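You operate a simulated robot arm through the tools that you are given. There is no shell and no other tool. Be economical: measure what you need, move in short steps, check, and stop when the job is done.

The job below is to be done with a simulated robot arm. You get a single attempt, and the scene is never put back.

JOB
Run about 70 mL of green powder into the small jar with the orange foot.
Fine: stand it in the turntable's pocket, turn to FILL, go by the display, turn back to LOAD; spill none, leave the other small jars.

Only the result counts: the job must be done as asked and must still hold three seconds after the hand-in. Knocking over, shifting, dropping, spilling or breaking anything else fails it.

ROBOT AND FRAMES
A 7-joint arm with a two-finger parallel gripper, fixed in place. Base frame: the origin is at the foot of the arm, x ahead of it, y to its left, z up; the work surface is at about z = 0.008. Lengths are in m, angles in rad, forces in N, time in s.
With the tool pointing down near the work surface it reaches from about 0.22 to 0.58 m from the base axis. Its first joint turns from -1.152 to 1.152 rad. Payload 2.5 kg.
Tool frame: the origin (TCP) lies between the finger pads and is the grasp point; the fingertips stand 0.023 m ahead of it; z points along the fingers, y is the line along which they close. Largest opening 0.094 m; finger width 0.038, thickness 0.01; the body of the gripper, 0.054 by 0.096 m, starts 0.039 m behind the TCP.
Orientation is that of the tool frame in the base frame, as a unit quaternion [w, x, y, z]. With the fingers straight down and closing along the base's y, the tool's x points along the base's -x, its y along +y and its z along -z.

CONTROLS
- The arm moves only by the tool servo_tool. Its argument "deltas" is a list of rows, each an object of numbers (a shift or turn left out is 0, a gripper value left out holds the last): "jaw": the opening in per cent of the stroke, from 0 (shut) to 100 (fully open); "dx", "dy", "dz": the shift along the tool's x, y, z in m; "ax", "ay", "az": the turn, a rotation vector about the tool's x, y, z in rad. In form: [{"jaw": .., "dx": .., "dy": .., "dz": .., "ax": .., "ay": .., "az": ..}, ...]. A call has 1 to 8 rows; each row shifts and turns the commanded pose from where the row before left it, along the tool's axes as they then stand. Rows are played at 5 a second. More than 0.05 m and 0.15 rad between two rows, or a gripper value outside its range, and nothing of the call is played. Where a pose cannot be reached the arm comes as near as it can. A force on the tool above 40 N (or 10 N above the force at the start of the call, whichever is more), or a blocked arm, ends the call early, and 0.2 s more pass. The fingers move at their own pace (about 0.108 m/s each) and stop on an object; they squeeze with about 43 N. The grip force told is the motor's: it shows also when the fingers shut on nothing. Time passes only in rows, and 0.2 s behind the last, so rows that do not move let the fingers close. The reply holds the time, the measured pose of the TCP, the force on the tool along the base axes, the opening and the grip force, in the units named above and with some noise, with the torque about the TCP (base axes, N m) and any sound that the robot's microphone picked up, and new pictures: "views" is both (left out), scene, wrist or none.
- Cameras (640 x 400 px; columns grow to the right, rows downward): "scene" is fixed at [0.1464, -0.4281, 0.5594]; the picture's right is [0.57, -0.82, 0.00], its down [-0.36, -0.25, -0.90] and it looks along [0.74, 0.52, -0.43] (base axes); focal length 214 px, centre (320, 200). "wrist" rides on the gripper at [0.086, 0.016, -0.074] in the tool frame; the picture's right is [-0.18, 0.98, 0.00], its down [-0.58, -0.11, -0.81] and it looks along [-0.79, -0.15, 0.59] (tool axes); focal length 243 px, centre (320, 200). There is no depth. A picture from a camera that has moved, and an enlarged one, comes with that camera's place and axes in the base frame and with its lens.
- zoom(camera, box): a new picture of the part [left, top, right, bottom] of that camera's present view, enlarged. The clock stands still meanwhile.
- hand_in(): hands the job in; it is judged then, once.

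Go step by step. Nothing tells you positions but the pictures and the camera data: compare them with the known pose of the tool, close in by small moves and look again before you grip or let go. The budget is 120 turns and 200 pictures, counting those below and the enlarged ones. Unless the task says otherwise, let go and move clear before handing in, and close with one line.

The tools are called after "Call:" by a JSON object that holds its "method" and its "body". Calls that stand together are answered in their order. servo_tool: Moves the arm, as the interface text tells. Its arguments: {"type":"object","properties":{"deltas":{"type":"array","items":{"type":"object","properties":{"jaw":{"type":"number"},"dx":{"type":"number"},"dy":{"type":"number"},"dz":{"type":"number"},"ax":{"type":"number"},"ay":{"type":"number"},"az":{"type":"number"}}}},"views":{"type":"string","enum":["both","scene","wrist","none"]}},"required":["deltas"]} The other tools are called the same way: zoom (camera, box) takes an enlarged picture of a part of a camera's view; hand_in () hands the job in.

At the start:

```text
t: 0.0
tcp_pos: [0.336, -0.0568, 0.5303]
orientation: [0.0, 0.0, 1.0, 0.0]
wrist_force: [0.2, 0.2, -0.5]
wrist_torque: [0.01, 0.06, 0.0]
opening: 0.0941
gripper_force: 0.2
```

scene: 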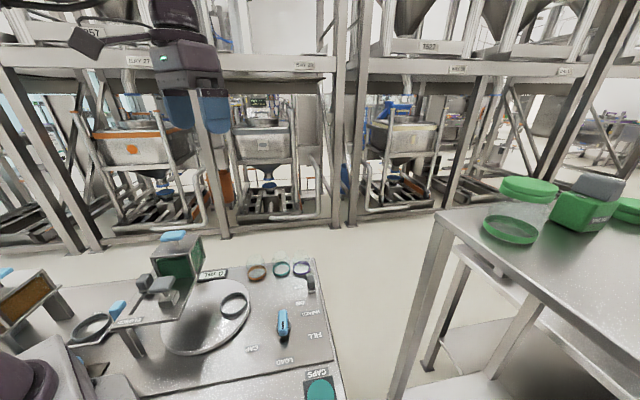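
wrist: 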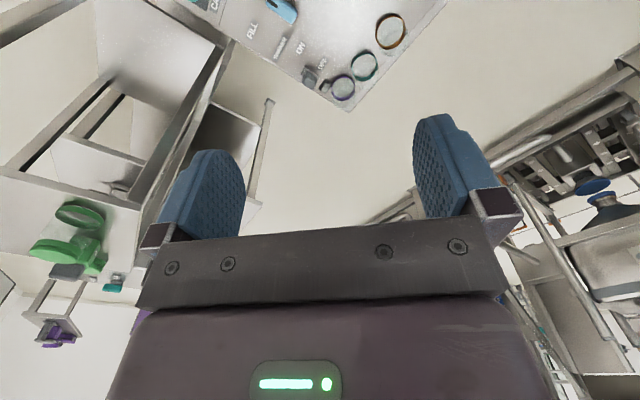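

I see a bench with a turntable, powder hoppers, three small jars (orange, teal, purple) and a lever with labels. I'll zoom in to read everything.

Call:
{"method": "zoom", "body": {"camera": "scene", "box": [120, 220, 340, 400]}}

Call:
{"method": "zoom", "body": {"camera": "scene", "box": [0, 220, 180, 400]}}

Call:
{"method": "zoom", "body": {"camera": "scene", "box": [230, 250, 340, 330]}}

```text
2.22 times, centred on (230, 310) of scene
camera zoom: at [0.1464, -0.4281, 0.5594], right [0.57, -0.82, 0.0], down [-0.36, -0.25, -0.9], along [0.74, 0.52, -0.43], focal length 477 px, centre (520, -44)
```

zoom: 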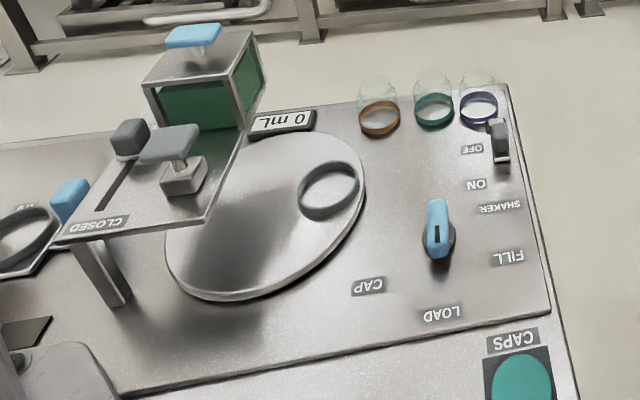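

```text
2.22 times, centred on (90, 310) of scene
camera zoom: at [0.1464, -0.4281, 0.5594], right [0.57, -0.82, 0.0], down [-0.36, -0.25, -0.9], along [0.74, 0.52, -0.43], focal length 477 px, centre (831, -44)
```

zoom: 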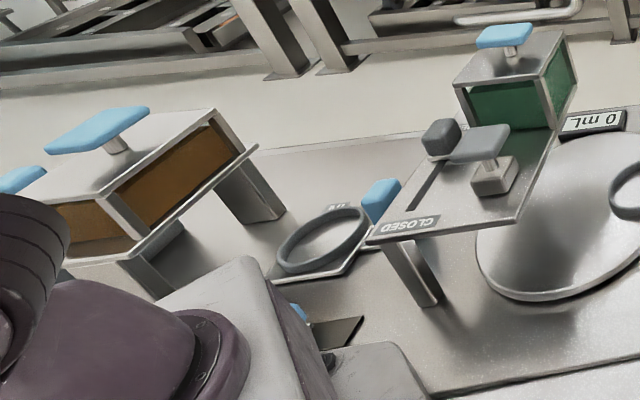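

```text
5.00 times, centred on (285, 290) of scene
camera zoom: at [0.1464, -0.4281, 0.5594], right [0.57, -0.82, 0.0], down [-0.36, -0.25, -0.9], along [0.74, 0.52, -0.43], focal length 1072 px, centre (495, -250)
```

zoom: 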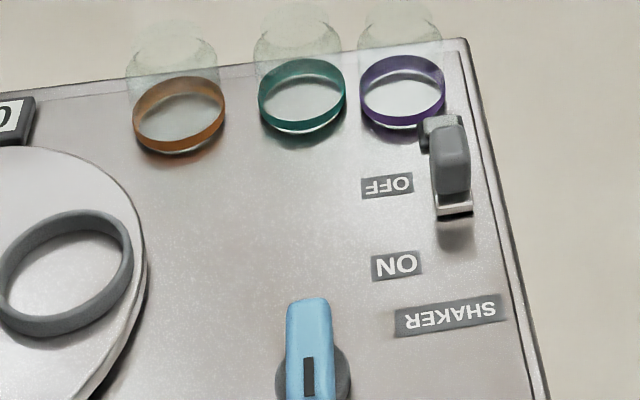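

The orange jar seems to be near (0.473, 0.066), the pocket near (0.35, 0.014) and the dial near (0.38, -0.15). I'll pull the arm back for a wrist view of the panel.

Call:
{"method": "servo_tool", "body": {"deltas": [{"dx": 0.03, "dz": 0.02}, {"dx": 0.03, "dz": 0.02}, {"dx": 0.03, "dz": 0.02}, {"dx": 0.01, "dz": 0.02}, {}, {}], "views": "both"}}

```text
t: 1.4
tcp_pos: [0.2351, -0.0557, 0.452]
orientation: [0.0, 0.0, 1.0, 0.0]
wrist_force: [-0.5, -0.5, 0.1]
wrist_torque: [0.01, 0.0, 0.0]
opening: 0.0942
gripper_force: 0.0
camera wrist: at [0.1502, -0.04, 0.5261], right [0.18, 0.98, 0.0], down [0.58, -0.11, 0.81], along [0.79, -0.15, -0.59], focal length 243 px, centre (320, 200)
```

scene: 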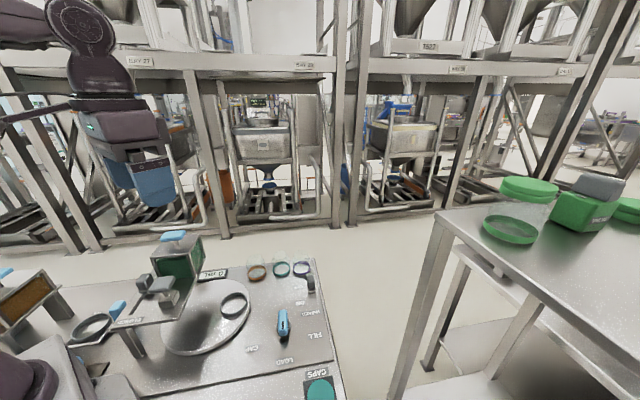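
wrist: 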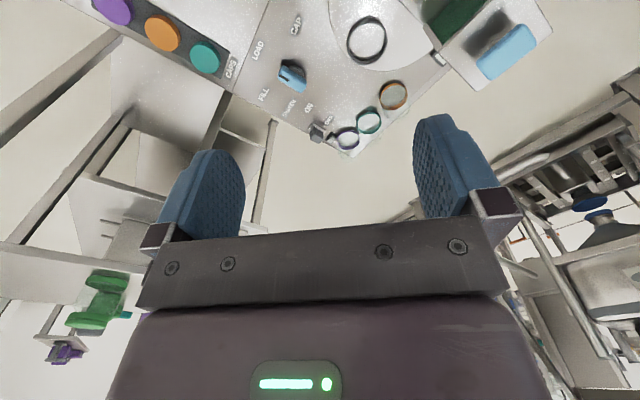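

The wrist view shows the panel well. I'll tilt the tool to look further down.

Call:
{"method": "servo_tool", "body": {"deltas": [{"ay": 0.12}, {"ay": 0.12}, {"ay": 0.12}, {"ay": 0.12}, {"ay": 0.12}, {}, {}], "views": "wrist"}}

Call:
{"method": "zoom", "body": {"camera": "wrist", "box": [200, 0, 560, 225]}}

```text
t: 3.0
tcp_pos: [0.2358, -0.0563, 0.4507]
orientation: [-0.296, 0.001, 0.955, 0.0]
wrist_force: [-1.1, 0.4, -0.3]
wrist_torque: [-0.01, 0.02, 0.01]
opening: 0.0938
gripper_force: 0.0
camera wrist: at [0.2072, -0.041, 0.5614], right [0.15, 0.98, -0.1], down [0.94, -0.11, 0.34], along [0.32, -0.15, -0.94], focal length 243 px, centre (320, 200)
```

wrist: 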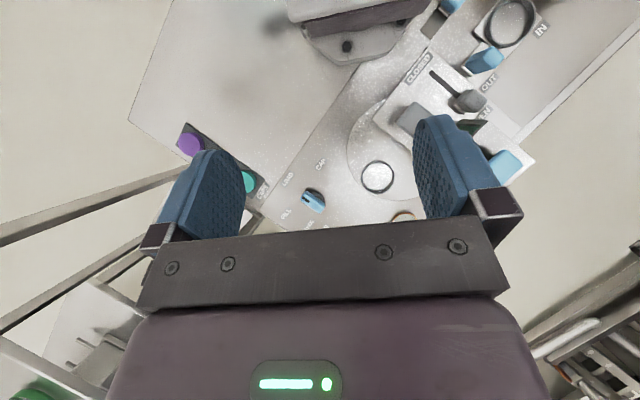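

```text
1.78 times, centred on (380, 112) of wrist
camera zoom: at [0.2072, -0.041, 0.5614], right [0.15, 0.98, -0.1], down [0.94, -0.11, 0.34], along [0.32, -0.15, -0.94], focal length 431 px, centre (213, 356)
```

zoom: 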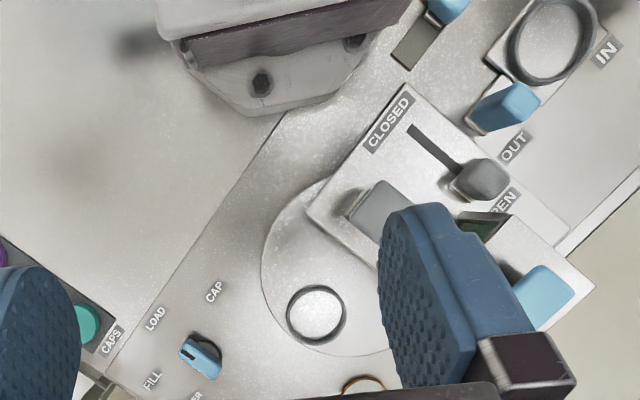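

The stand carries a slot marked CLOSED/OPEN, a grey slab handle and the green hopper. I'll look closer to understand the mechanism.

Call:
{"method": "zoom", "body": {"camera": "scene", "box": [110, 220, 230, 340]}}

Call:
{"method": "servo_tool", "body": {"deltas": [{"dy": 0.04, "dz": 0.03}, {"dy": 0.04, "dz": 0.03}, {"dy": 0.04, "dz": 0.0}, {"dy": 0.04}, {}, {}], "views": "wrist"}}

Call:
{"method": "zoom", "body": {"camera": "wrist", "box": [180, 0, 440, 220]}}

```text
3.33 times, centred on (170, 280) of scene
camera zoom: at [0.1464, -0.4281, 0.5594], right [0.57, -0.82, 0.0], down [-0.36, -0.25, -0.9], along [0.74, 0.52, -0.43], focal length 715 px, centre (820, -67)
```

zoom: 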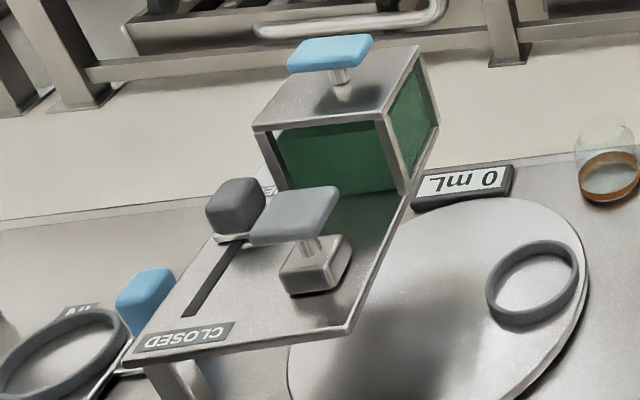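

```text
t: 4.4
tcp_pos: [0.1997, 0.1046, 0.4013]
orientation: [-0.296, 0.001, 0.955, 0.001]
wrist_force: [-0.1, 0.2, -0.4]
wrist_torque: [0.0, 0.01, -0.01]
opening: 0.094
gripper_force: 0.1
camera wrist: at [0.1714, 0.1198, 0.5118], right [0.15, 0.98, -0.1], down [0.94, -0.11, 0.34], along [0.32, -0.15, -0.94], focal length 243 px, centre (320, 200)
```

wrist: 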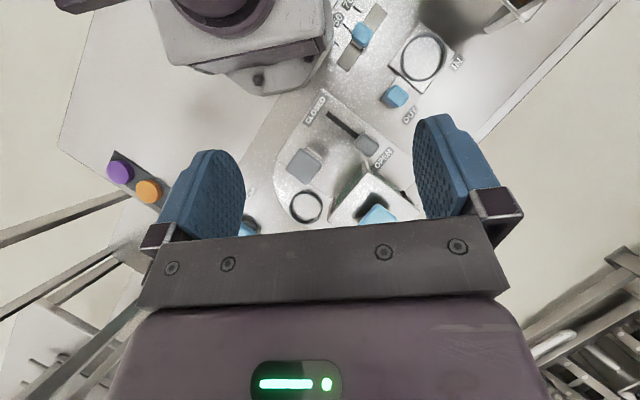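

```text
1.82 times, centred on (310, 110) of wrist
camera zoom: at [0.1714, 0.1198, 0.5118], right [0.15, 0.98, -0.1], down [0.94, -0.11, 0.34], along [0.32, -0.15, -0.94], focal length 441 px, centre (338, 364)
```

zoom: 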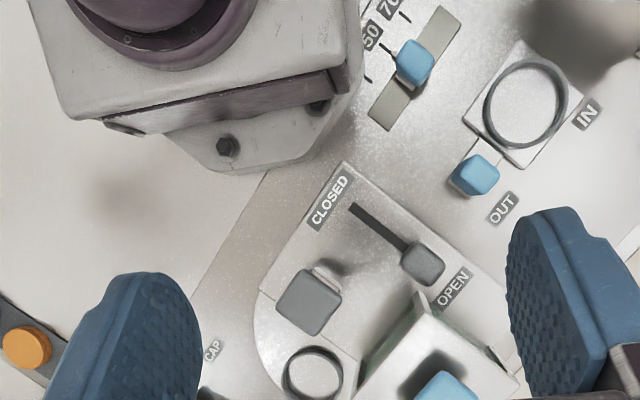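

The dark gate knob near (0.217, 0.142, 0.157) sits at the OPEN end of its slot. The grey press is probably the capping press. I need a clearer view around the hopper before touching the gate.

Call:
{"method": "servo_tool", "body": {"deltas": [{"ay": -0.15, "dy": -0.02}, {"ay": -0.15, "dy": -0.02}, {}, {}], "views": "none"}}

Call:
{"method": "zoom", "body": {"camera": "wrist", "box": [200, 0, 440, 180]}}

```text
t: 5.4
tcp_pos: [0.199, 0.0637, 0.4011]
orientation: [-0.15, 0.0, 0.989, 0.0]
wrist_force: [0.5, 0.1, 0.0]
wrist_torque: [0.0, 0.01, 0.01]
opening: 0.0941
gripper_force: 0.0
```

```text
2.22 times, centred on (320, 90) of wrist
camera zoom: at [0.1405, 0.0789, 0.4977], right [0.18, 0.98, -0.05], down [0.79, -0.11, 0.6], along [0.58, -0.15, -0.8], focal length 539 px, centre (320, 444)
```

zoom: 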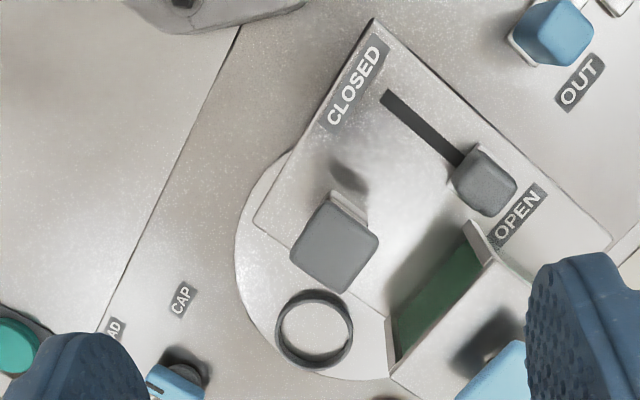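

The gate knob stands at the OPEN end, with the hopper corner about 2 cm from it. I plan to close the gate first for safety, so I'll turn the tool so that its fingers close along the slot, which runs at 45°.

Call:
{"method": "servo_tool", "body": {"deltas": [{"ay": -0.15}, {"ay": -0.15}, {"az": 0.15}, {"az": 0.15}, {"az": 0.15}, {"az": 0.15}, {"az": 0.15}, {"az": 0.035}], "views": "none"}}

Call:
{"method": "servo_tool", "body": {"deltas": [{"dx": 0.04}, {"dx": 0.03, "ay": -0.1}, {"ay": -0.1}, {}, {}], "views": "both"}}

```text
t: 7.2
tcp_pos: [0.2003, 0.0641, 0.4012]
orientation: [-0.001, 0.383, 0.924, 0.0]
wrist_force: [0.6, -0.4, -0.2]
wrist_torque: [0.03, -0.01, -0.04]
opening: 0.0941
gripper_force: 0.0
```

```text
t: 8.4
tcp_pos: [0.1526, 0.114, 0.4015]
orientation: [0.092, 0.381, 0.919, -0.039]
wrist_force: [-0.3, 0.4, -0.7]
wrist_torque: [-0.03, -0.01, 0.02]
opening: 0.0939
gripper_force: 0.1
camera wrist: at [0.094, 0.1942, 0.4571], right [0.82, 0.57, 0.04], down [0.21, -0.37, 0.91], along [0.53, -0.74, -0.42], focal length 243 px, centre (320, 200)
```

scene: 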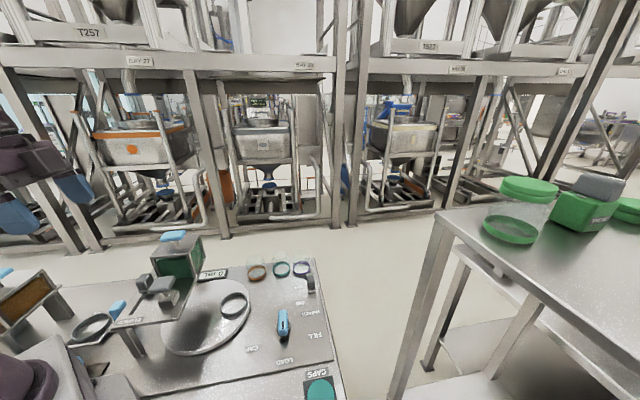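
wrist: 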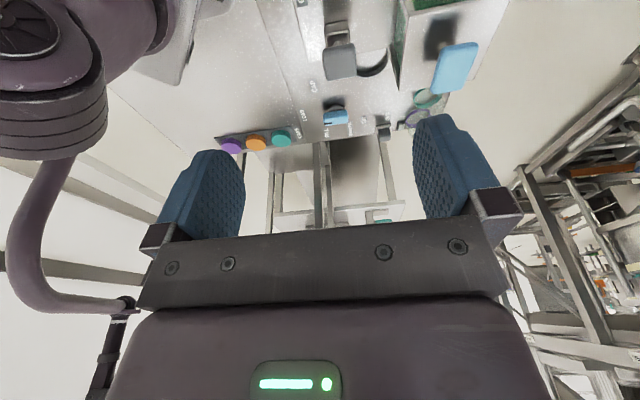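

Low radius is reachable at this height. I'm moving above the gate knob, offset outward away from the hopper.

Call:
{"method": "servo_tool", "body": {"deltas": [{"dy": 0.03, "dz": 0.03, "dx": 0.005}, {"dy": 0.0336, "dz": 0.03, "dx": 0.005}, {"dz": 0.03, "dx": 0.005}, {"dz": 0.03, "dx": 0.004}, {}, {}], "views": "both"}}

Call:
{"method": "zoom", "body": {"camera": "scene", "box": [80, 180, 240, 340]}}

```text
t: 9.8
tcp_pos: [0.2012, 0.1523, 0.281]
orientation: [0.092, 0.38, 0.92, -0.038]
wrist_force: [0.3, -0.1, -0.1]
wrist_torque: [0.0, 0.05, 0.0]
opening: 0.0938
gripper_force: 0.2
camera wrist: at [0.143, 0.2328, 0.3369], right [0.82, 0.57, 0.04], down [0.21, -0.37, 0.91], along [0.53, -0.74, -0.42], focal length 243 px, centre (320, 200)
```

scene: 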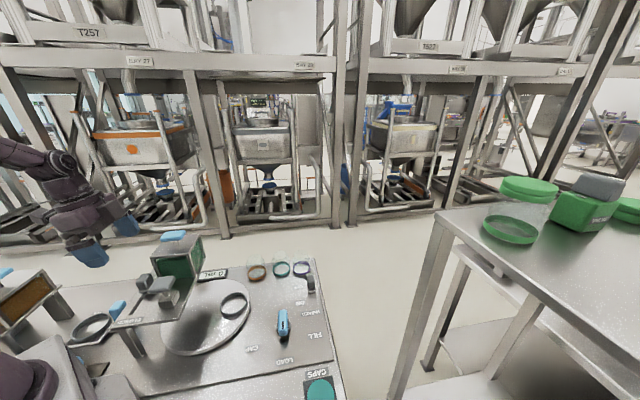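
wrist: 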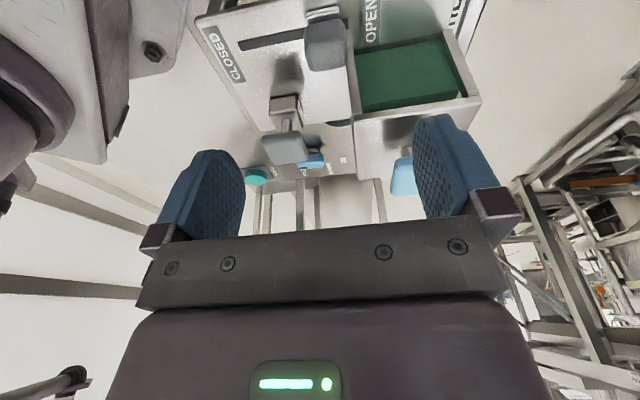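

```text
2.50 times, centred on (160, 260) of scene
camera zoom: at [0.1464, -0.4281, 0.5594], right [0.57, -0.82, 0.0], down [-0.36, -0.25, -0.9], along [0.74, 0.52, -0.43], focal length 536 px, centre (720, 50)
```

zoom: 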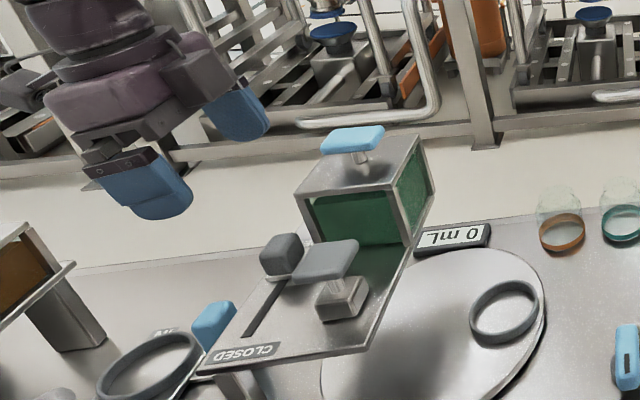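

The knob and hopper corner positions hold up in this view too: corner (0.246, 0.138), top z about 0.21. I'm descending until the fingertips are just above the knob.

Call:
{"method": "servo_tool", "body": {"deltas": [{"dy": 0.0025, "dz": 0.03, "dx": 0.003}, {"dz": 0.03, "dx": 0.004}, {"dz": 0.03, "dx": 0.004}, {}, {}], "views": "both"}}

Call:
{"method": "zoom", "body": {"camera": "scene", "box": [80, 180, 240, 340]}}

```text
t: 11.0
tcp_pos: [0.209, 0.1505, 0.19]
orientation: [0.092, 0.381, 0.919, -0.038]
wrist_force: [0.0, 0.0, -0.3]
wrist_torque: [0.01, 0.01, -0.03]
opening: 0.0942
gripper_force: 0.2
camera wrist: at [0.1518, 0.2314, 0.246], right [0.82, 0.57, 0.04], down [0.21, -0.37, 0.91], along [0.53, -0.74, -0.42], focal length 243 px, centre (320, 200)
```

scene: 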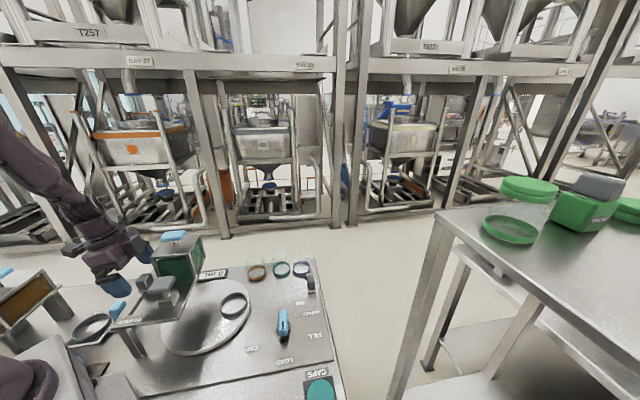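
wrist: 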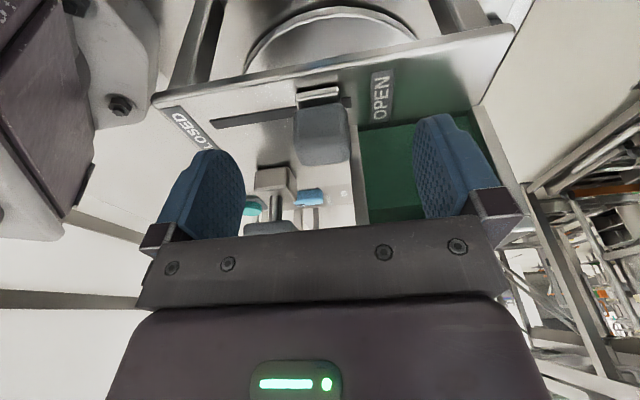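

```text
2.50 times, centred on (160, 260) of scene
camera zoom: at [0.1464, -0.4281, 0.5594], right [0.57, -0.82, 0.0], down [-0.36, -0.25, -0.9], along [0.74, 0.52, -0.43], focal length 536 px, centre (720, 50)
```

zoom: 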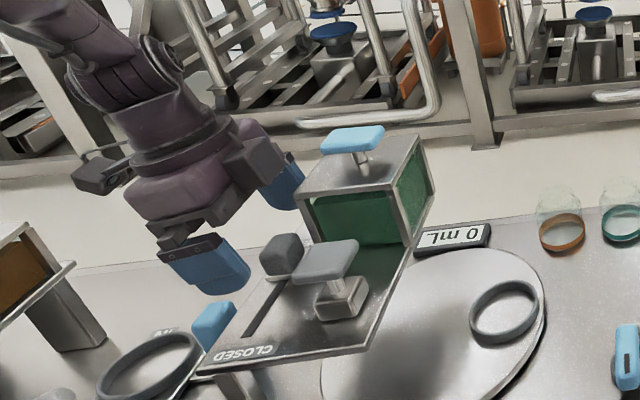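

The plate top is at z≈0.131 and the knob is centred between the fingers. I'm going down to z≈0.165 and closing.

Call:
{"method": "servo_tool", "body": {"deltas": [{"dz": 0.0125, "dx": 0.0025}, {"dz": 0.012, "dx": 0.0025}, {}, {"jaw": 20}, {}, {}, {}], "views": "both"}}

Call:
{"method": "zoom", "body": {"camera": "scene", "box": [80, 180, 240, 340]}}

```text
t: 12.6
tcp_pos: [0.2086, 0.1519, 0.1649]
orientation: [0.092, 0.381, 0.919, -0.038]
wrist_force: [1.1, 0.9, -8.7]
wrist_torque: [0.11, -0.09, 0.04]
opening: 0.0312
gripper_force: 44.9
camera wrist: at [0.1499, 0.2331, 0.2206], right [0.82, 0.57, 0.04], down [0.21, -0.37, 0.91], along [0.53, -0.74, -0.42], focal length 243 px, centre (320, 200)
```

scene: 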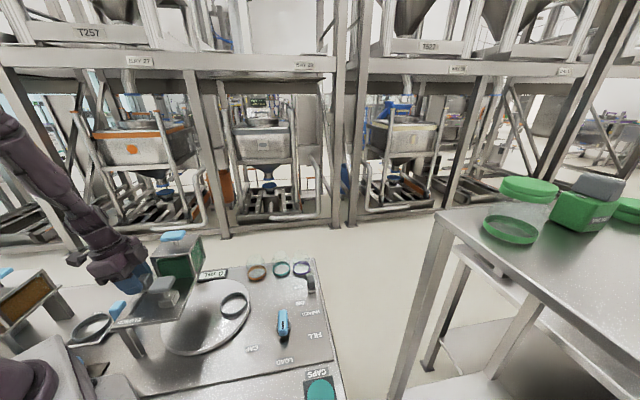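
wrist: 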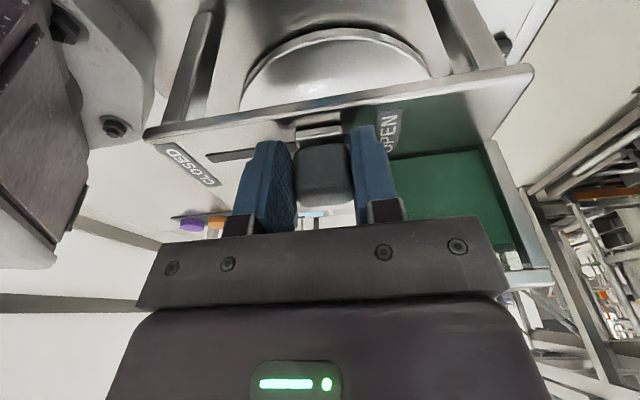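

```text
2.50 times, centred on (160, 260) of scene
camera zoom: at [0.1464, -0.4281, 0.5594], right [0.57, -0.82, 0.0], down [-0.36, -0.25, -0.9], along [0.74, 0.52, -0.43], focal length 536 px, centre (720, 50)
```

zoom: 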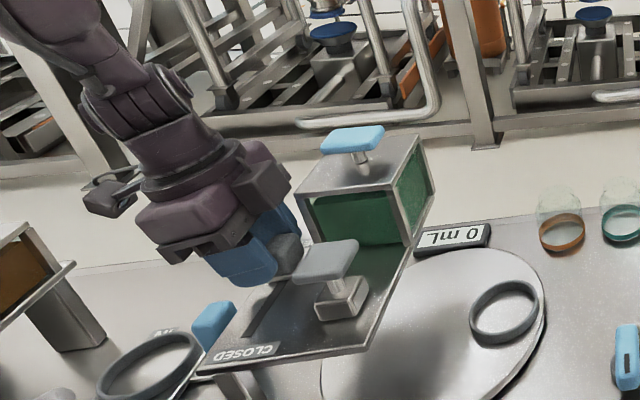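

The gate knob is gripped (31 mm wide). I'll slide it toward CLOSED in small steps.

Call:
{"method": "servo_tool", "body": {"deltas": [{"dy": -0.006}, {"dy": -0.006}, {"dy": -0.006}, {"dy": -0.006}, {"dy": -0.006}, {"dy": -0.006}, {}], "views": "scene"}}

```text
t: 14.2
tcp_pos: [0.1847, 0.13, 0.1655]
orientation: [0.092, 0.379, 0.92, -0.039]
wrist_force: [-11.4, 11.9, 11.1]
wrist_torque: [0.05, -0.21, 0.0]
opening: 0.0316
gripper_force: 45.2
out of reach, approached as far as the arm can: row 6
```

scene: 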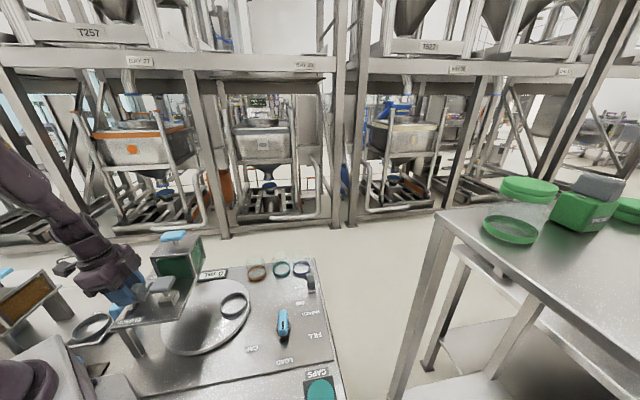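

The gate moved about 33 mm, then the arm hit its inner reach limit. I'll open the fingers, tilt the tool so it leans away from the base, and look again.

Call:
{"method": "servo_tool", "body": {"deltas": [{"jaw": 100}, {}, {"ax": 0.12}, {"ax": 0.12}, {"ax": 0.12}, {}, {}], "views": "both"}}

Call:
{"method": "zoom", "body": {"camera": "scene", "box": [80, 180, 240, 340]}}

```text
t: 15.2
tcp_pos: [0.1867, 0.1326, 0.1667]
orientation: [0.051, 0.388, 0.91, -0.136]
wrist_force: [-4.6, -2.9, 16.5]
wrist_torque: [0.62, -0.22, 0.14]
opening: 0.0899
gripper_force: 0.0
stopped in row 5: the force on the tool passed its limit at 52 N (the readings are from after the stop); the commanded pose is now the measured one
camera wrist: at [0.1425, 0.2237, 0.2176], right [0.84, 0.52, -0.17], down [0.33, -0.24, 0.91], along [0.44, -0.82, -0.38], focal length 243 px, centre (320, 200)
```

scene: 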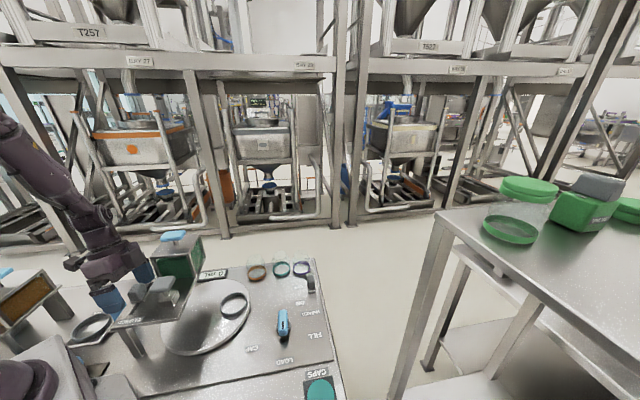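
wrist: 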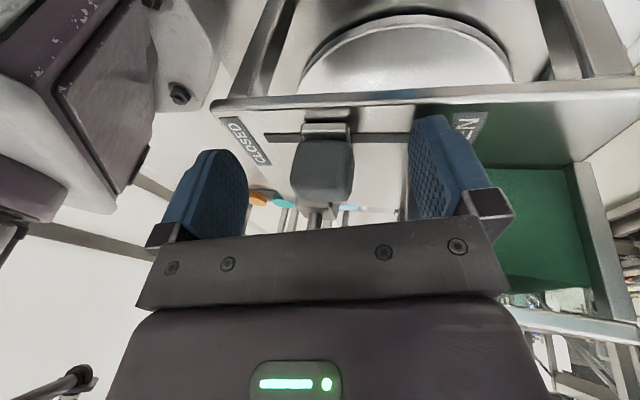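

```text
2.50 times, centred on (160, 260) of scene
camera zoom: at [0.1463, -0.4282, 0.5594], right [0.57, -0.82, 0.0], down [-0.35, -0.25, -0.9], along [0.74, 0.52, -0.43], focal length 536 px, centre (720, 50)
```

zoom: 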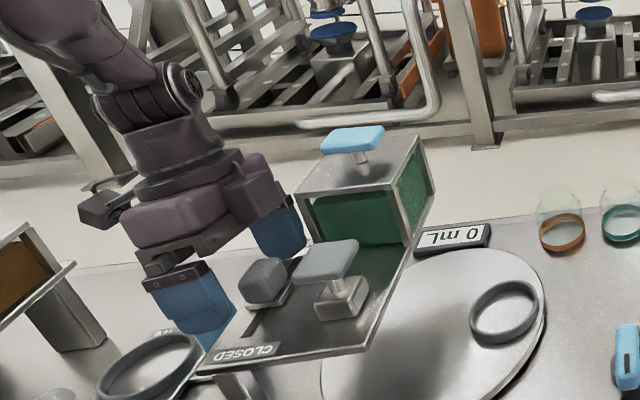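

The tilt pressed the outer finger onto the plate, so I'm backing straight off along the tool. Then I'll narrow the jaw and finish the tilt above the knob.

Call:
{"method": "servo_tool", "body": {"deltas": [{"dz": -0.02}, {"dz": -0.025}, {"ax": 0.12, "jaw": 60}, {"ax": 0.06}, {}, {}], "views": "both"}}

Call:
{"method": "zoom", "body": {"camera": "scene", "box": [80, 180, 240, 340]}}

```text
t: 16.6
tcp_pos: [0.1883, 0.1447, 0.209]
orientation: [0.016, 0.391, 0.894, -0.217]
wrist_force: [-0.4, 0.1, 0.0]
wrist_torque: [0.01, -0.01, -0.01]
opening: 0.0562
gripper_force: 0.2
camera wrist: at [0.1525, 0.2436, 0.2542], right [0.82, 0.46, -0.33], down [0.44, -0.14, 0.89], along [0.36, -0.88, -0.32], focal length 243 px, centre (320, 200)
```

scene: 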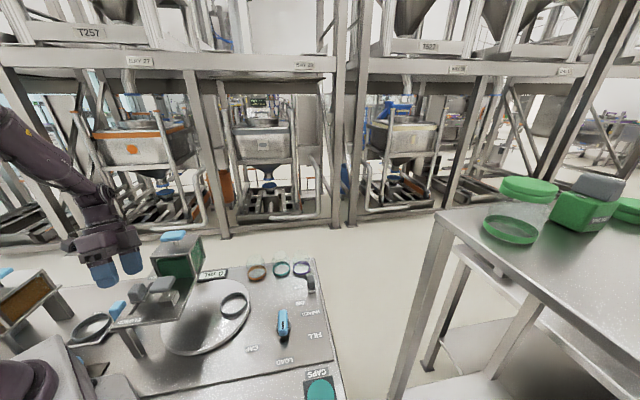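
wrist: 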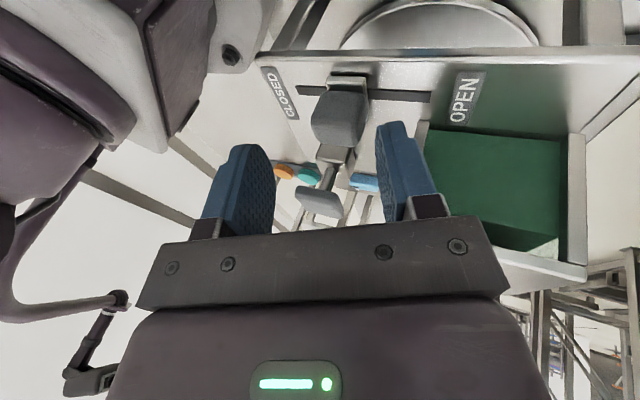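

```text
2.50 times, centred on (160, 260) of scene
camera zoom: at [0.1464, -0.4281, 0.5594], right [0.57, -0.82, 0.0], down [-0.36, -0.25, -0.9], along [0.74, 0.52, -0.43], focal length 536 px, centre (720, 50)
```

zoom: 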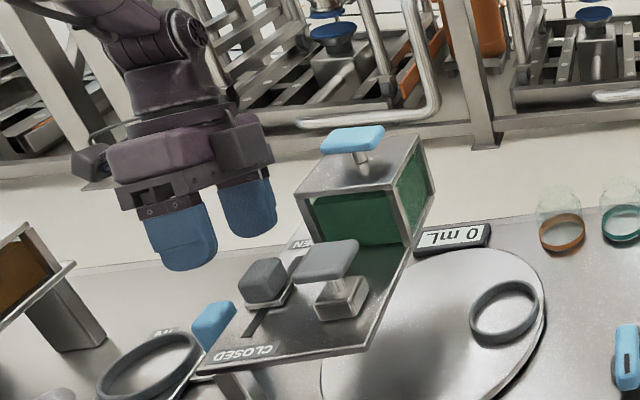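

The gate is part way, at about (0.194, 0.119). I'm lowering so the outer finger sits behind the knob with tip clearance over the plate.

Call:
{"method": "servo_tool", "body": {"deltas": [{"dx": -0.002, "dy": 0.0048, "dz": 0.012}, {"dx": -0.002, "dz": 0.012}, {"dz": 0.012}, {}, {}], "views": "both"}}

Call:
{"method": "zoom", "body": {"camera": "scene", "box": [80, 180, 240, 340]}}

```text
t: 17.8
tcp_pos: [0.1907, 0.1302, 0.1753]
orientation: [0.016, 0.391, 0.894, -0.218]
wrist_force: [-0.6, 0.0, -0.3]
wrist_torque: [-0.01, 0.0, 0.02]
opening: 0.0563
gripper_force: 0.1
camera wrist: at [0.1539, 0.2293, 0.2201], right [0.82, 0.46, -0.33], down [0.44, -0.14, 0.89], along [0.36, -0.88, -0.32], focal length 243 px, centre (320, 200)
```

scene: 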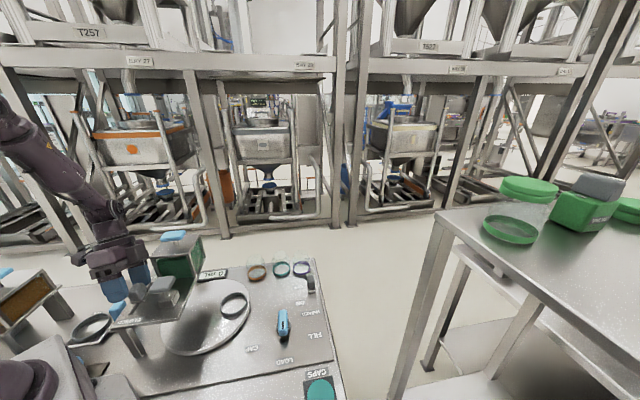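
wrist: 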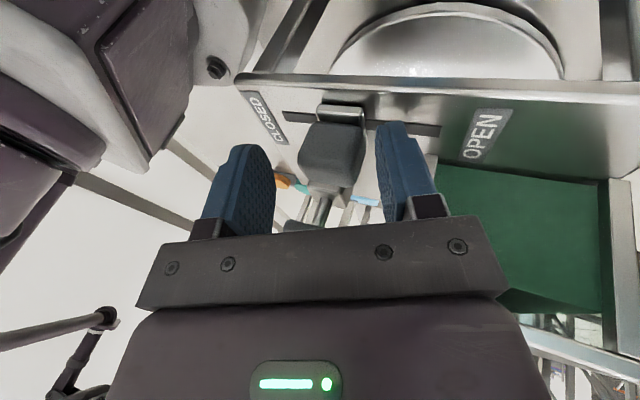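

```text
2.50 times, centred on (160, 260) of scene
camera zoom: at [0.1464, -0.4281, 0.5594], right [0.57, -0.82, 0.0], down [-0.36, -0.25, -0.9], along [0.74, 0.52, -0.43], focal length 536 px, centre (720, 50)
```

zoom: 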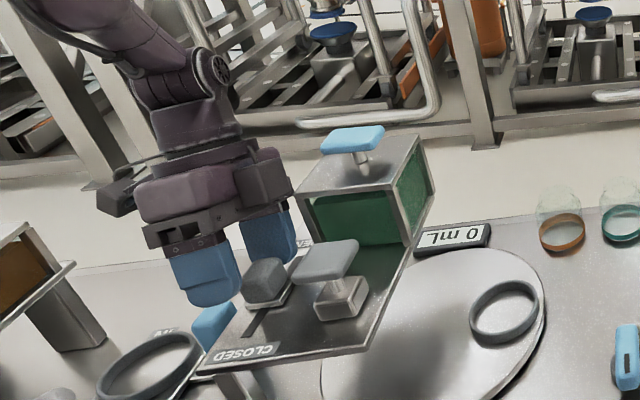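

The outer finger is behind the knob. Now I'll push toward CLOSED.

Call:
{"method": "servo_tool", "body": {"deltas": [{"dy": -0.0055, "dz": 0.0023}, {"dy": -0.0055, "dz": 0.0023}, {"dy": -0.0055, "dz": 0.0023}, {"dy": -0.0055, "dz": 0.0023}, {"dy": -0.0055, "dz": 0.0023}, {}], "views": "both"}}

Call:
{"method": "zoom", "body": {"camera": "scene", "box": [80, 180, 240, 340]}}

```text
t: 19.2
tcp_pos: [0.1703, 0.1114, 0.1762]
orientation: [0.018, 0.39, 0.895, -0.213]
wrist_force: [13.6, 11.1, 7.4]
wrist_torque: [0.48, -0.6, 0.21]
opening: 0.0624
gripper_force: 6.8
camera wrist: at [0.1336, 0.2103, 0.2205], right [0.82, 0.46, -0.33], down [0.44, -0.15, 0.89], along [0.36, -0.87, -0.32], focal length 243 px, centre (320, 200)
```

scene: 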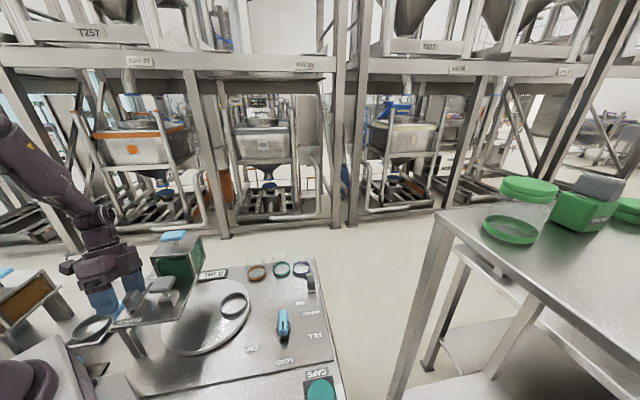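
wrist: 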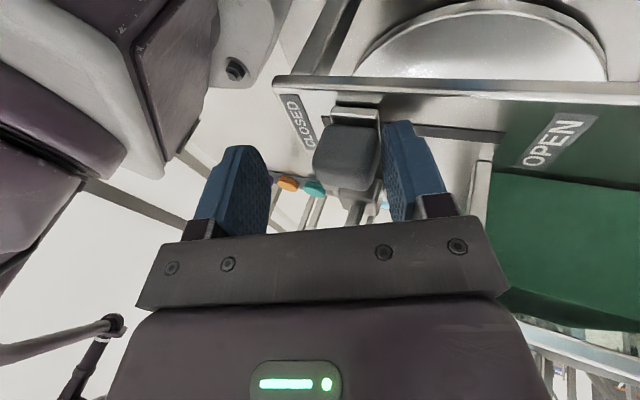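

```text
2.50 times, centred on (160, 260) of scene
camera zoom: at [0.1464, -0.4281, 0.5594], right [0.57, -0.82, 0.0], down [-0.35, -0.25, -0.9], along [0.74, 0.52, -0.43], focal length 536 px, centre (720, 50)
```

zoom: 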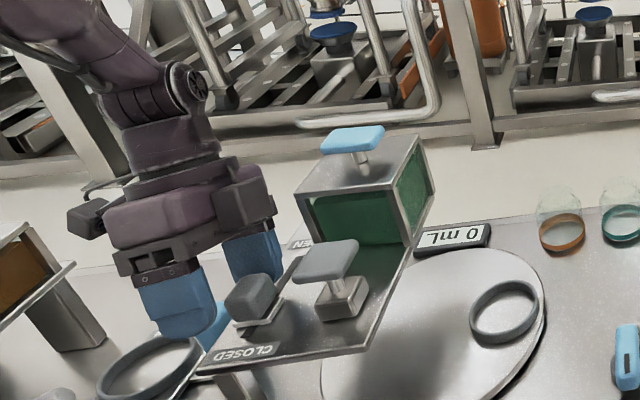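

The gate is at the CLOSED end stop. I'm backing off, rising and bringing the tool vertical again.

Call:
{"method": "servo_tool", "body": {"deltas": [{"dy": 0.006, "dz": -0.006}, {"dz": -0.03}, {"dz": -0.04}, {"dz": -0.04, "ax": -0.13}, {"dz": -0.04, "ax": -0.13}, {"ax": -0.13}, {"ay": 0.1}, {"ay": 0.1}], "views": "both"}}

Call:
{"method": "zoom", "body": {"camera": "scene", "box": [80, 180, 240, 340]}}

```text
t: 21.0
tcp_pos: [0.1918, 0.1737, 0.3172]
orientation: [-0.001, 0.382, 0.924, -0.002]
wrist_force: [0.5, 0.0, 0.4]
wrist_torque: [-0.01, 0.0, 0.01]
opening: 0.0566
gripper_force: 0.0
camera wrist: at [0.1433, 0.2454, 0.391], right [0.83, 0.56, 0.0], down [0.34, -0.49, 0.81], along [0.45, -0.67, -0.59], focal length 243 px, centre (320, 200)
```

scene: 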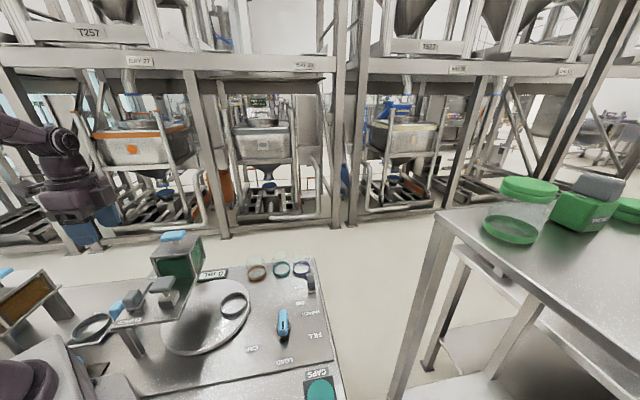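
wrist: 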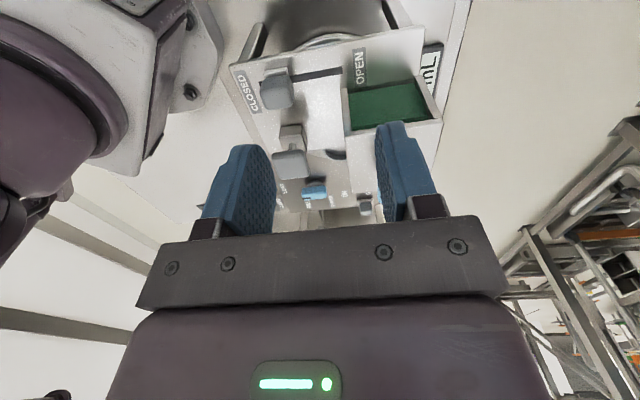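

```text
2.50 times, centred on (160, 260) of scene
camera zoom: at [0.1463, -0.4281, 0.5594], right [0.57, -0.82, 0.0], down [-0.36, -0.25, -0.9], along [0.74, 0.52, -0.43], focal length 536 px, centre (720, 50)
```

zoom: 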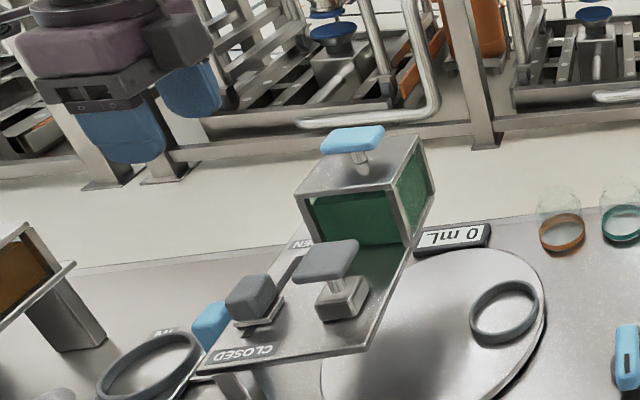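

The gate is confirmed closed. I'm moving toward the orange jar to look at it.

Call:
{"method": "servo_tool", "body": {"deltas": [{"dx": -0.03, "dy": 0.03, "jaw": 100}, {"dx": -0.035, "dy": 0.03}, {"dx": -0.035, "dy": 0.03}, {"dx": -0.035, "dy": 0.033}, {"dx": -0.032}, {}, {}], "views": "wrist"}}

Call:
{"method": "zoom", "body": {"camera": "wrist", "box": [220, 0, 460, 150]}}

```text
t: 22.6
tcp_pos: [0.3986, 0.1436, 0.3147]
orientation: [-0.002, 0.383, 0.924, -0.003]
wrist_force: [-0.4, -0.3, -0.5]
wrist_torque: [0.0, -0.01, 0.01]
opening: 0.094
gripper_force: 0.1
camera wrist: at [0.3499, 0.2146, 0.3893], right [0.83, 0.56, 0.0], down [0.34, -0.49, 0.81], along [0.45, -0.67, -0.59], focal length 243 px, centre (320, 200)
```

wrist: 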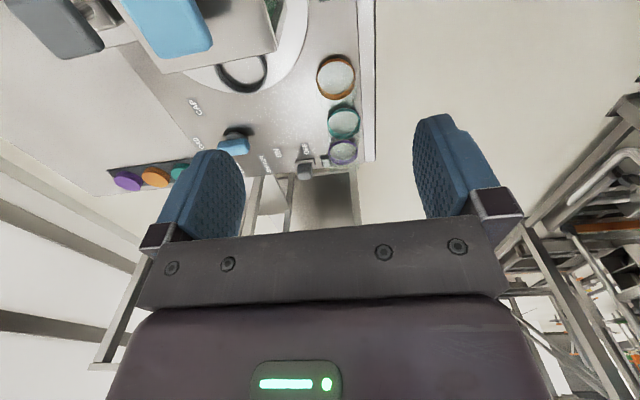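

```text
2.67 times, centred on (340, 75) of wrist
camera zoom: at [0.3499, 0.2146, 0.3893], right [0.83, 0.56, 0.0], down [0.34, -0.49, 0.81], along [0.45, -0.67, -0.59], focal length 647 px, centre (267, 533)
```

zoom: 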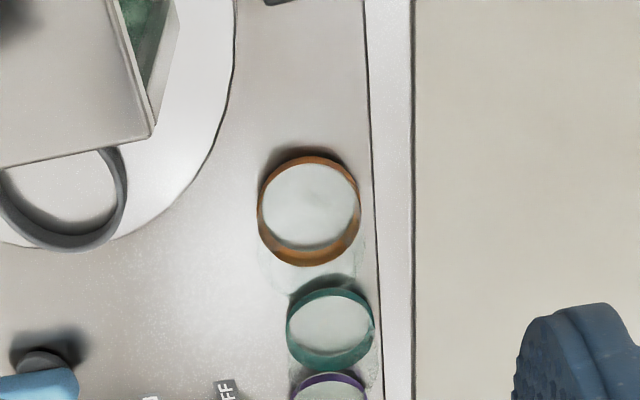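

The orange jar is at about (0.4735, 0.069), 59 mm wide. I'm moving above it and part way down.

Call:
{"method": "servo_tool", "body": {"deltas": [{"dx": -0.035}, {"dx": -0.035}, {"dx": -0.036}, {"dz": 0.045}, {"dz": 0.045}, {"dz": 0.045}, {"dz": 0.035}, {}], "views": "both"}}

Call:
{"method": "zoom", "body": {"camera": "wrist", "box": [160, 0, 480, 200]}}

Call:
{"method": "zoom", "body": {"camera": "scene", "box": [190, 210, 330, 310]}}

```text
t: 24.4
tcp_pos: [0.4703, 0.0679, 0.1461]
orientation: [-0.001, 0.384, 0.924, -0.002]
wrist_force: [0.5, -0.2, 0.0]
wrist_torque: [-0.02, 0.01, 0.0]
opening: 0.0938
gripper_force: 0.0
camera wrist: at [0.4228, 0.1401, 0.2202], right [0.83, 0.56, 0.0], down [0.34, -0.49, 0.81], along [0.45, -0.67, -0.59], focal length 243 px, centre (320, 200)
```

scene: 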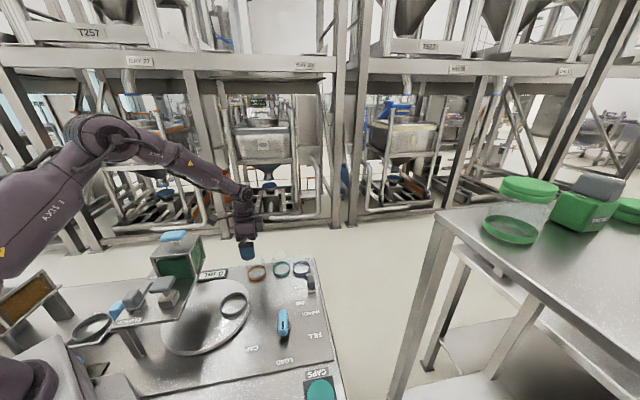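
wrist: 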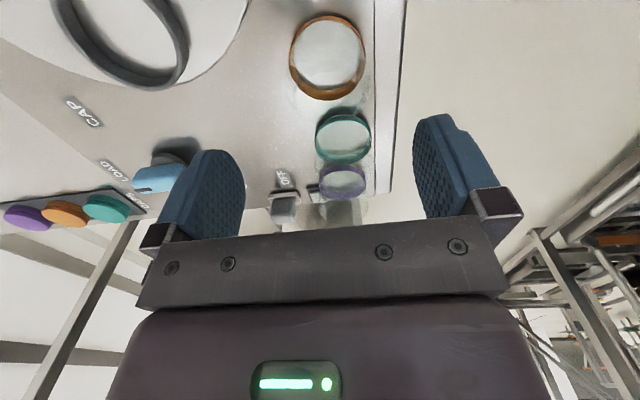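

```text
2.00 times, centred on (320, 100) of wrist
camera zoom: at [0.4228, 0.1401, 0.2202], right [0.83, 0.56, 0.0], down [0.34, -0.49, 0.81], along [0.45, -0.67, -0.59], focal length 485 px, centre (320, 400)
```

zoom: 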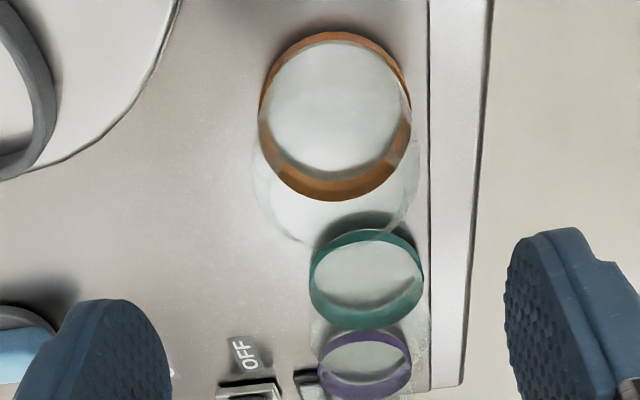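

```text
4.00 times, centred on (260, 260) of scene
camera zoom: at [0.1464, -0.4281, 0.5594], right [0.57, -0.82, 0.0], down [-0.36, -0.25, -0.9], along [0.74, 0.52, -0.43], focal length 858 px, centre (560, -40)
```

zoom: 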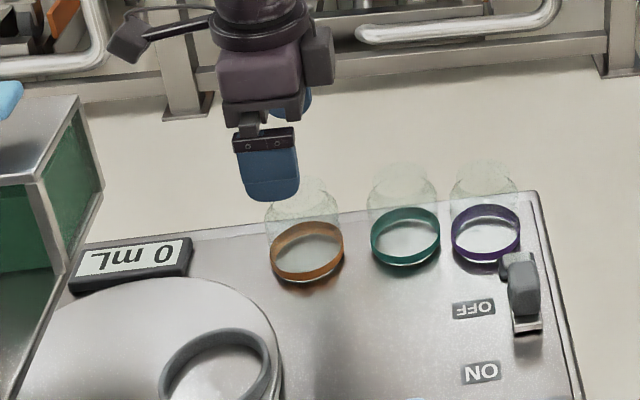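

The jar is roughly centred. I'm correcting 4 mm, descending to z≈0.055 and gripping.

Call:
{"method": "servo_tool", "body": {"deltas": [{"dx": -0.0015, "dy": 0.004, "dz": 0.03}, {"dz": 0.03}, {"dz": 0.031}, {}], "views": "both"}}

Call:
{"method": "zoom", "body": {"camera": "scene", "box": [190, 210, 330, 310]}}

```text
t: 25.4
tcp_pos: [0.4771, 0.069, 0.0542]
orientation: [-0.001, 0.383, 0.924, -0.002]
wrist_force: [0.0, -0.4, 0.4]
wrist_torque: [0.01, -0.01, 0.01]
opening: 0.0941
gripper_force: 0.0
camera wrist: at [0.4292, 0.141, 0.1289], right [0.83, 0.56, 0.0], down [0.34, -0.49, 0.81], along [0.45, -0.67, -0.59], focal length 243 px, centre (320, 200)
```

scene: 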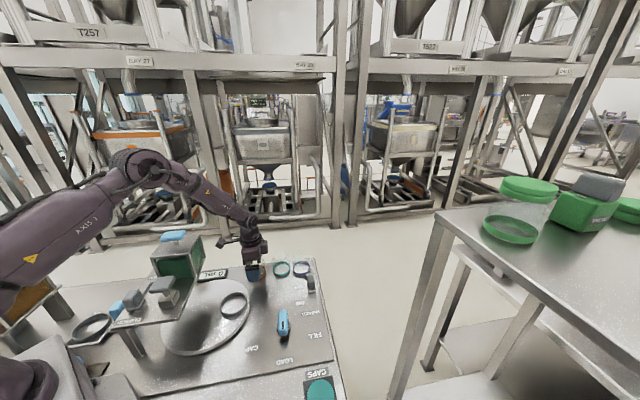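
wrist: 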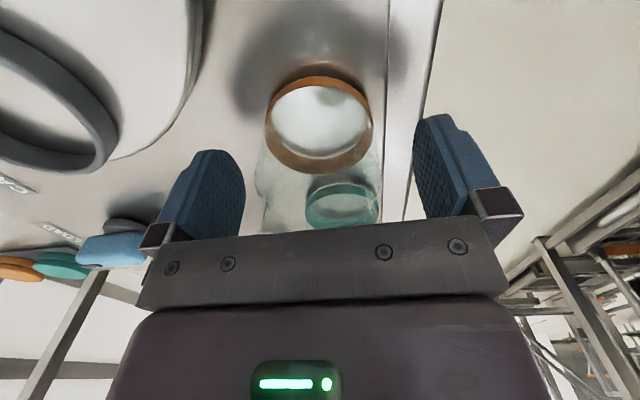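

```text
4.00 times, centred on (260, 260) of scene
camera zoom: at [0.1464, -0.4281, 0.5594], right [0.57, -0.82, 0.0], down [-0.36, -0.25, -0.9], along [0.74, 0.52, -0.43], focal length 858 px, centre (560, -40)
```

zoom: 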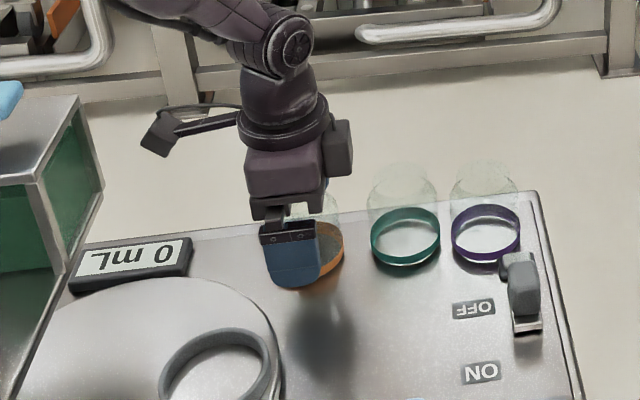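

The jar sits between the fingers. Closing.

Call:
{"method": "servo_tool", "body": {"deltas": [{"jaw": 40}, {}, {}, {}], "views": "wrist"}}

```text
t: 26.4
tcp_pos: [0.4783, 0.0683, 0.0542]
orientation: [-0.001, 0.383, 0.924, -0.002]
wrist_force: [0.3, -0.4, 0.4]
wrist_torque: [-0.02, 0.01, 0.02]
opening: 0.0585
gripper_force: 43.8
camera wrist: at [0.429, 0.141, 0.1291], right [0.83, 0.56, 0.0], down [0.34, -0.49, 0.81], along [0.45, -0.67, -0.59], focal length 243 px, centre (320, 200)
```

wrist: 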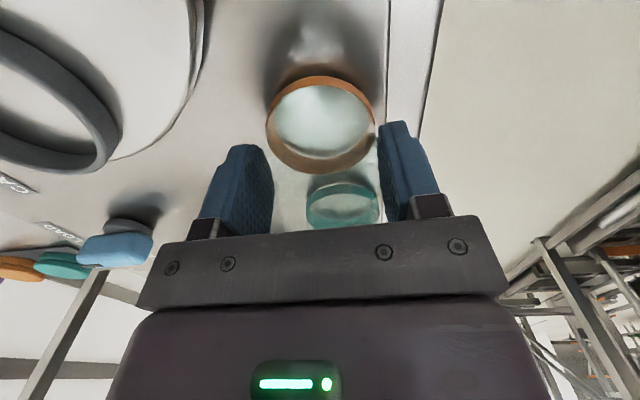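

The jar is gripped (58.5 mm). I'll lift it and turn the tool so the camera side faces the base.

Call:
{"method": "servo_tool", "body": {"deltas": [{"dz": -0.02}, {"dz": -0.045}, {"dz": -0.045}, {"dz": -0.045}, {"az": -0.15}, {"az": -0.15}, {"az": -0.15}, {"az": -0.15}], "views": "none"}}

Call:
{"method": "servo_tool", "body": {"deltas": [{"az": -0.15}, {"az": -0.15}, {"az": -0.15}, {"az": -0.15}, {"az": -0.15}, {"az": -0.15}, {"az": -0.07}, {}], "views": "both"}}

Call:
{"method": "zoom", "body": {"camera": "scene", "box": [150, 180, 330, 320]}}

```text
t: 28.2
tcp_pos: [0.475, 0.0677, 0.2105]
orientation: [0.0, 0.092, 0.996, -0.001]
wrist_force: [-0.1, 0.5, -1.9]
wrist_torque: [0.01, 0.01, 0.01]
opening: 0.0584
gripper_force: 42.7
```

```text
t: 30.0
tcp_pos: [0.4747, 0.0679, 0.2103]
orientation: [-0.003, -0.382, 0.924, -0.001]
wrist_force: [0.2, 0.9, -1.5]
wrist_torque: [0.05, -0.01, -0.02]
opening: 0.0585
gripper_force: 43.1
camera wrist: at [0.4038, 0.0173, 0.2847], right [-0.56, 0.83, 0.0], down [0.49, 0.34, 0.8], along [0.66, 0.45, -0.6], focal length 243 px, centre (320, 200)
```

scene: 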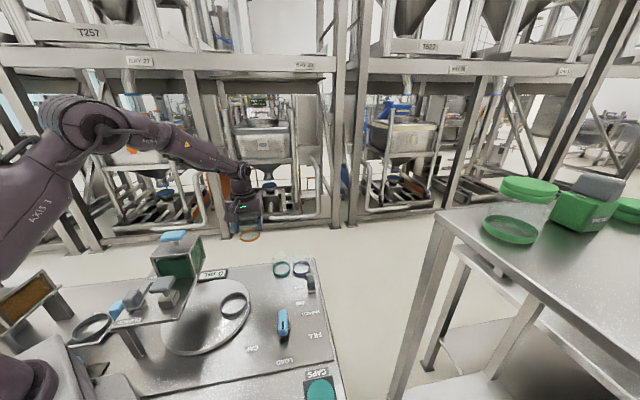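
wrist: 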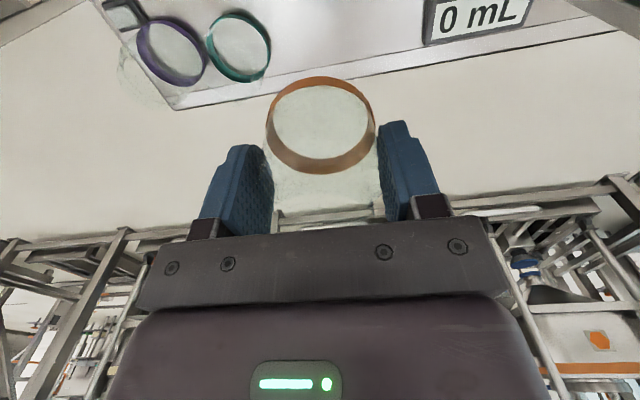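

```text
2.86 times, centred on (240, 250) of scene
camera zoom: at [0.1464, -0.4281, 0.5594], right [0.57, -0.82, 0.0], down [-0.36, -0.25, -0.9], along [0.74, 0.52, -0.43], focal length 613 px, centre (549, 57)
```

zoom: 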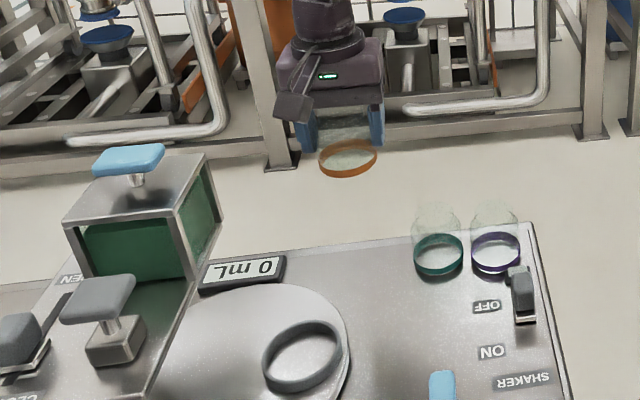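

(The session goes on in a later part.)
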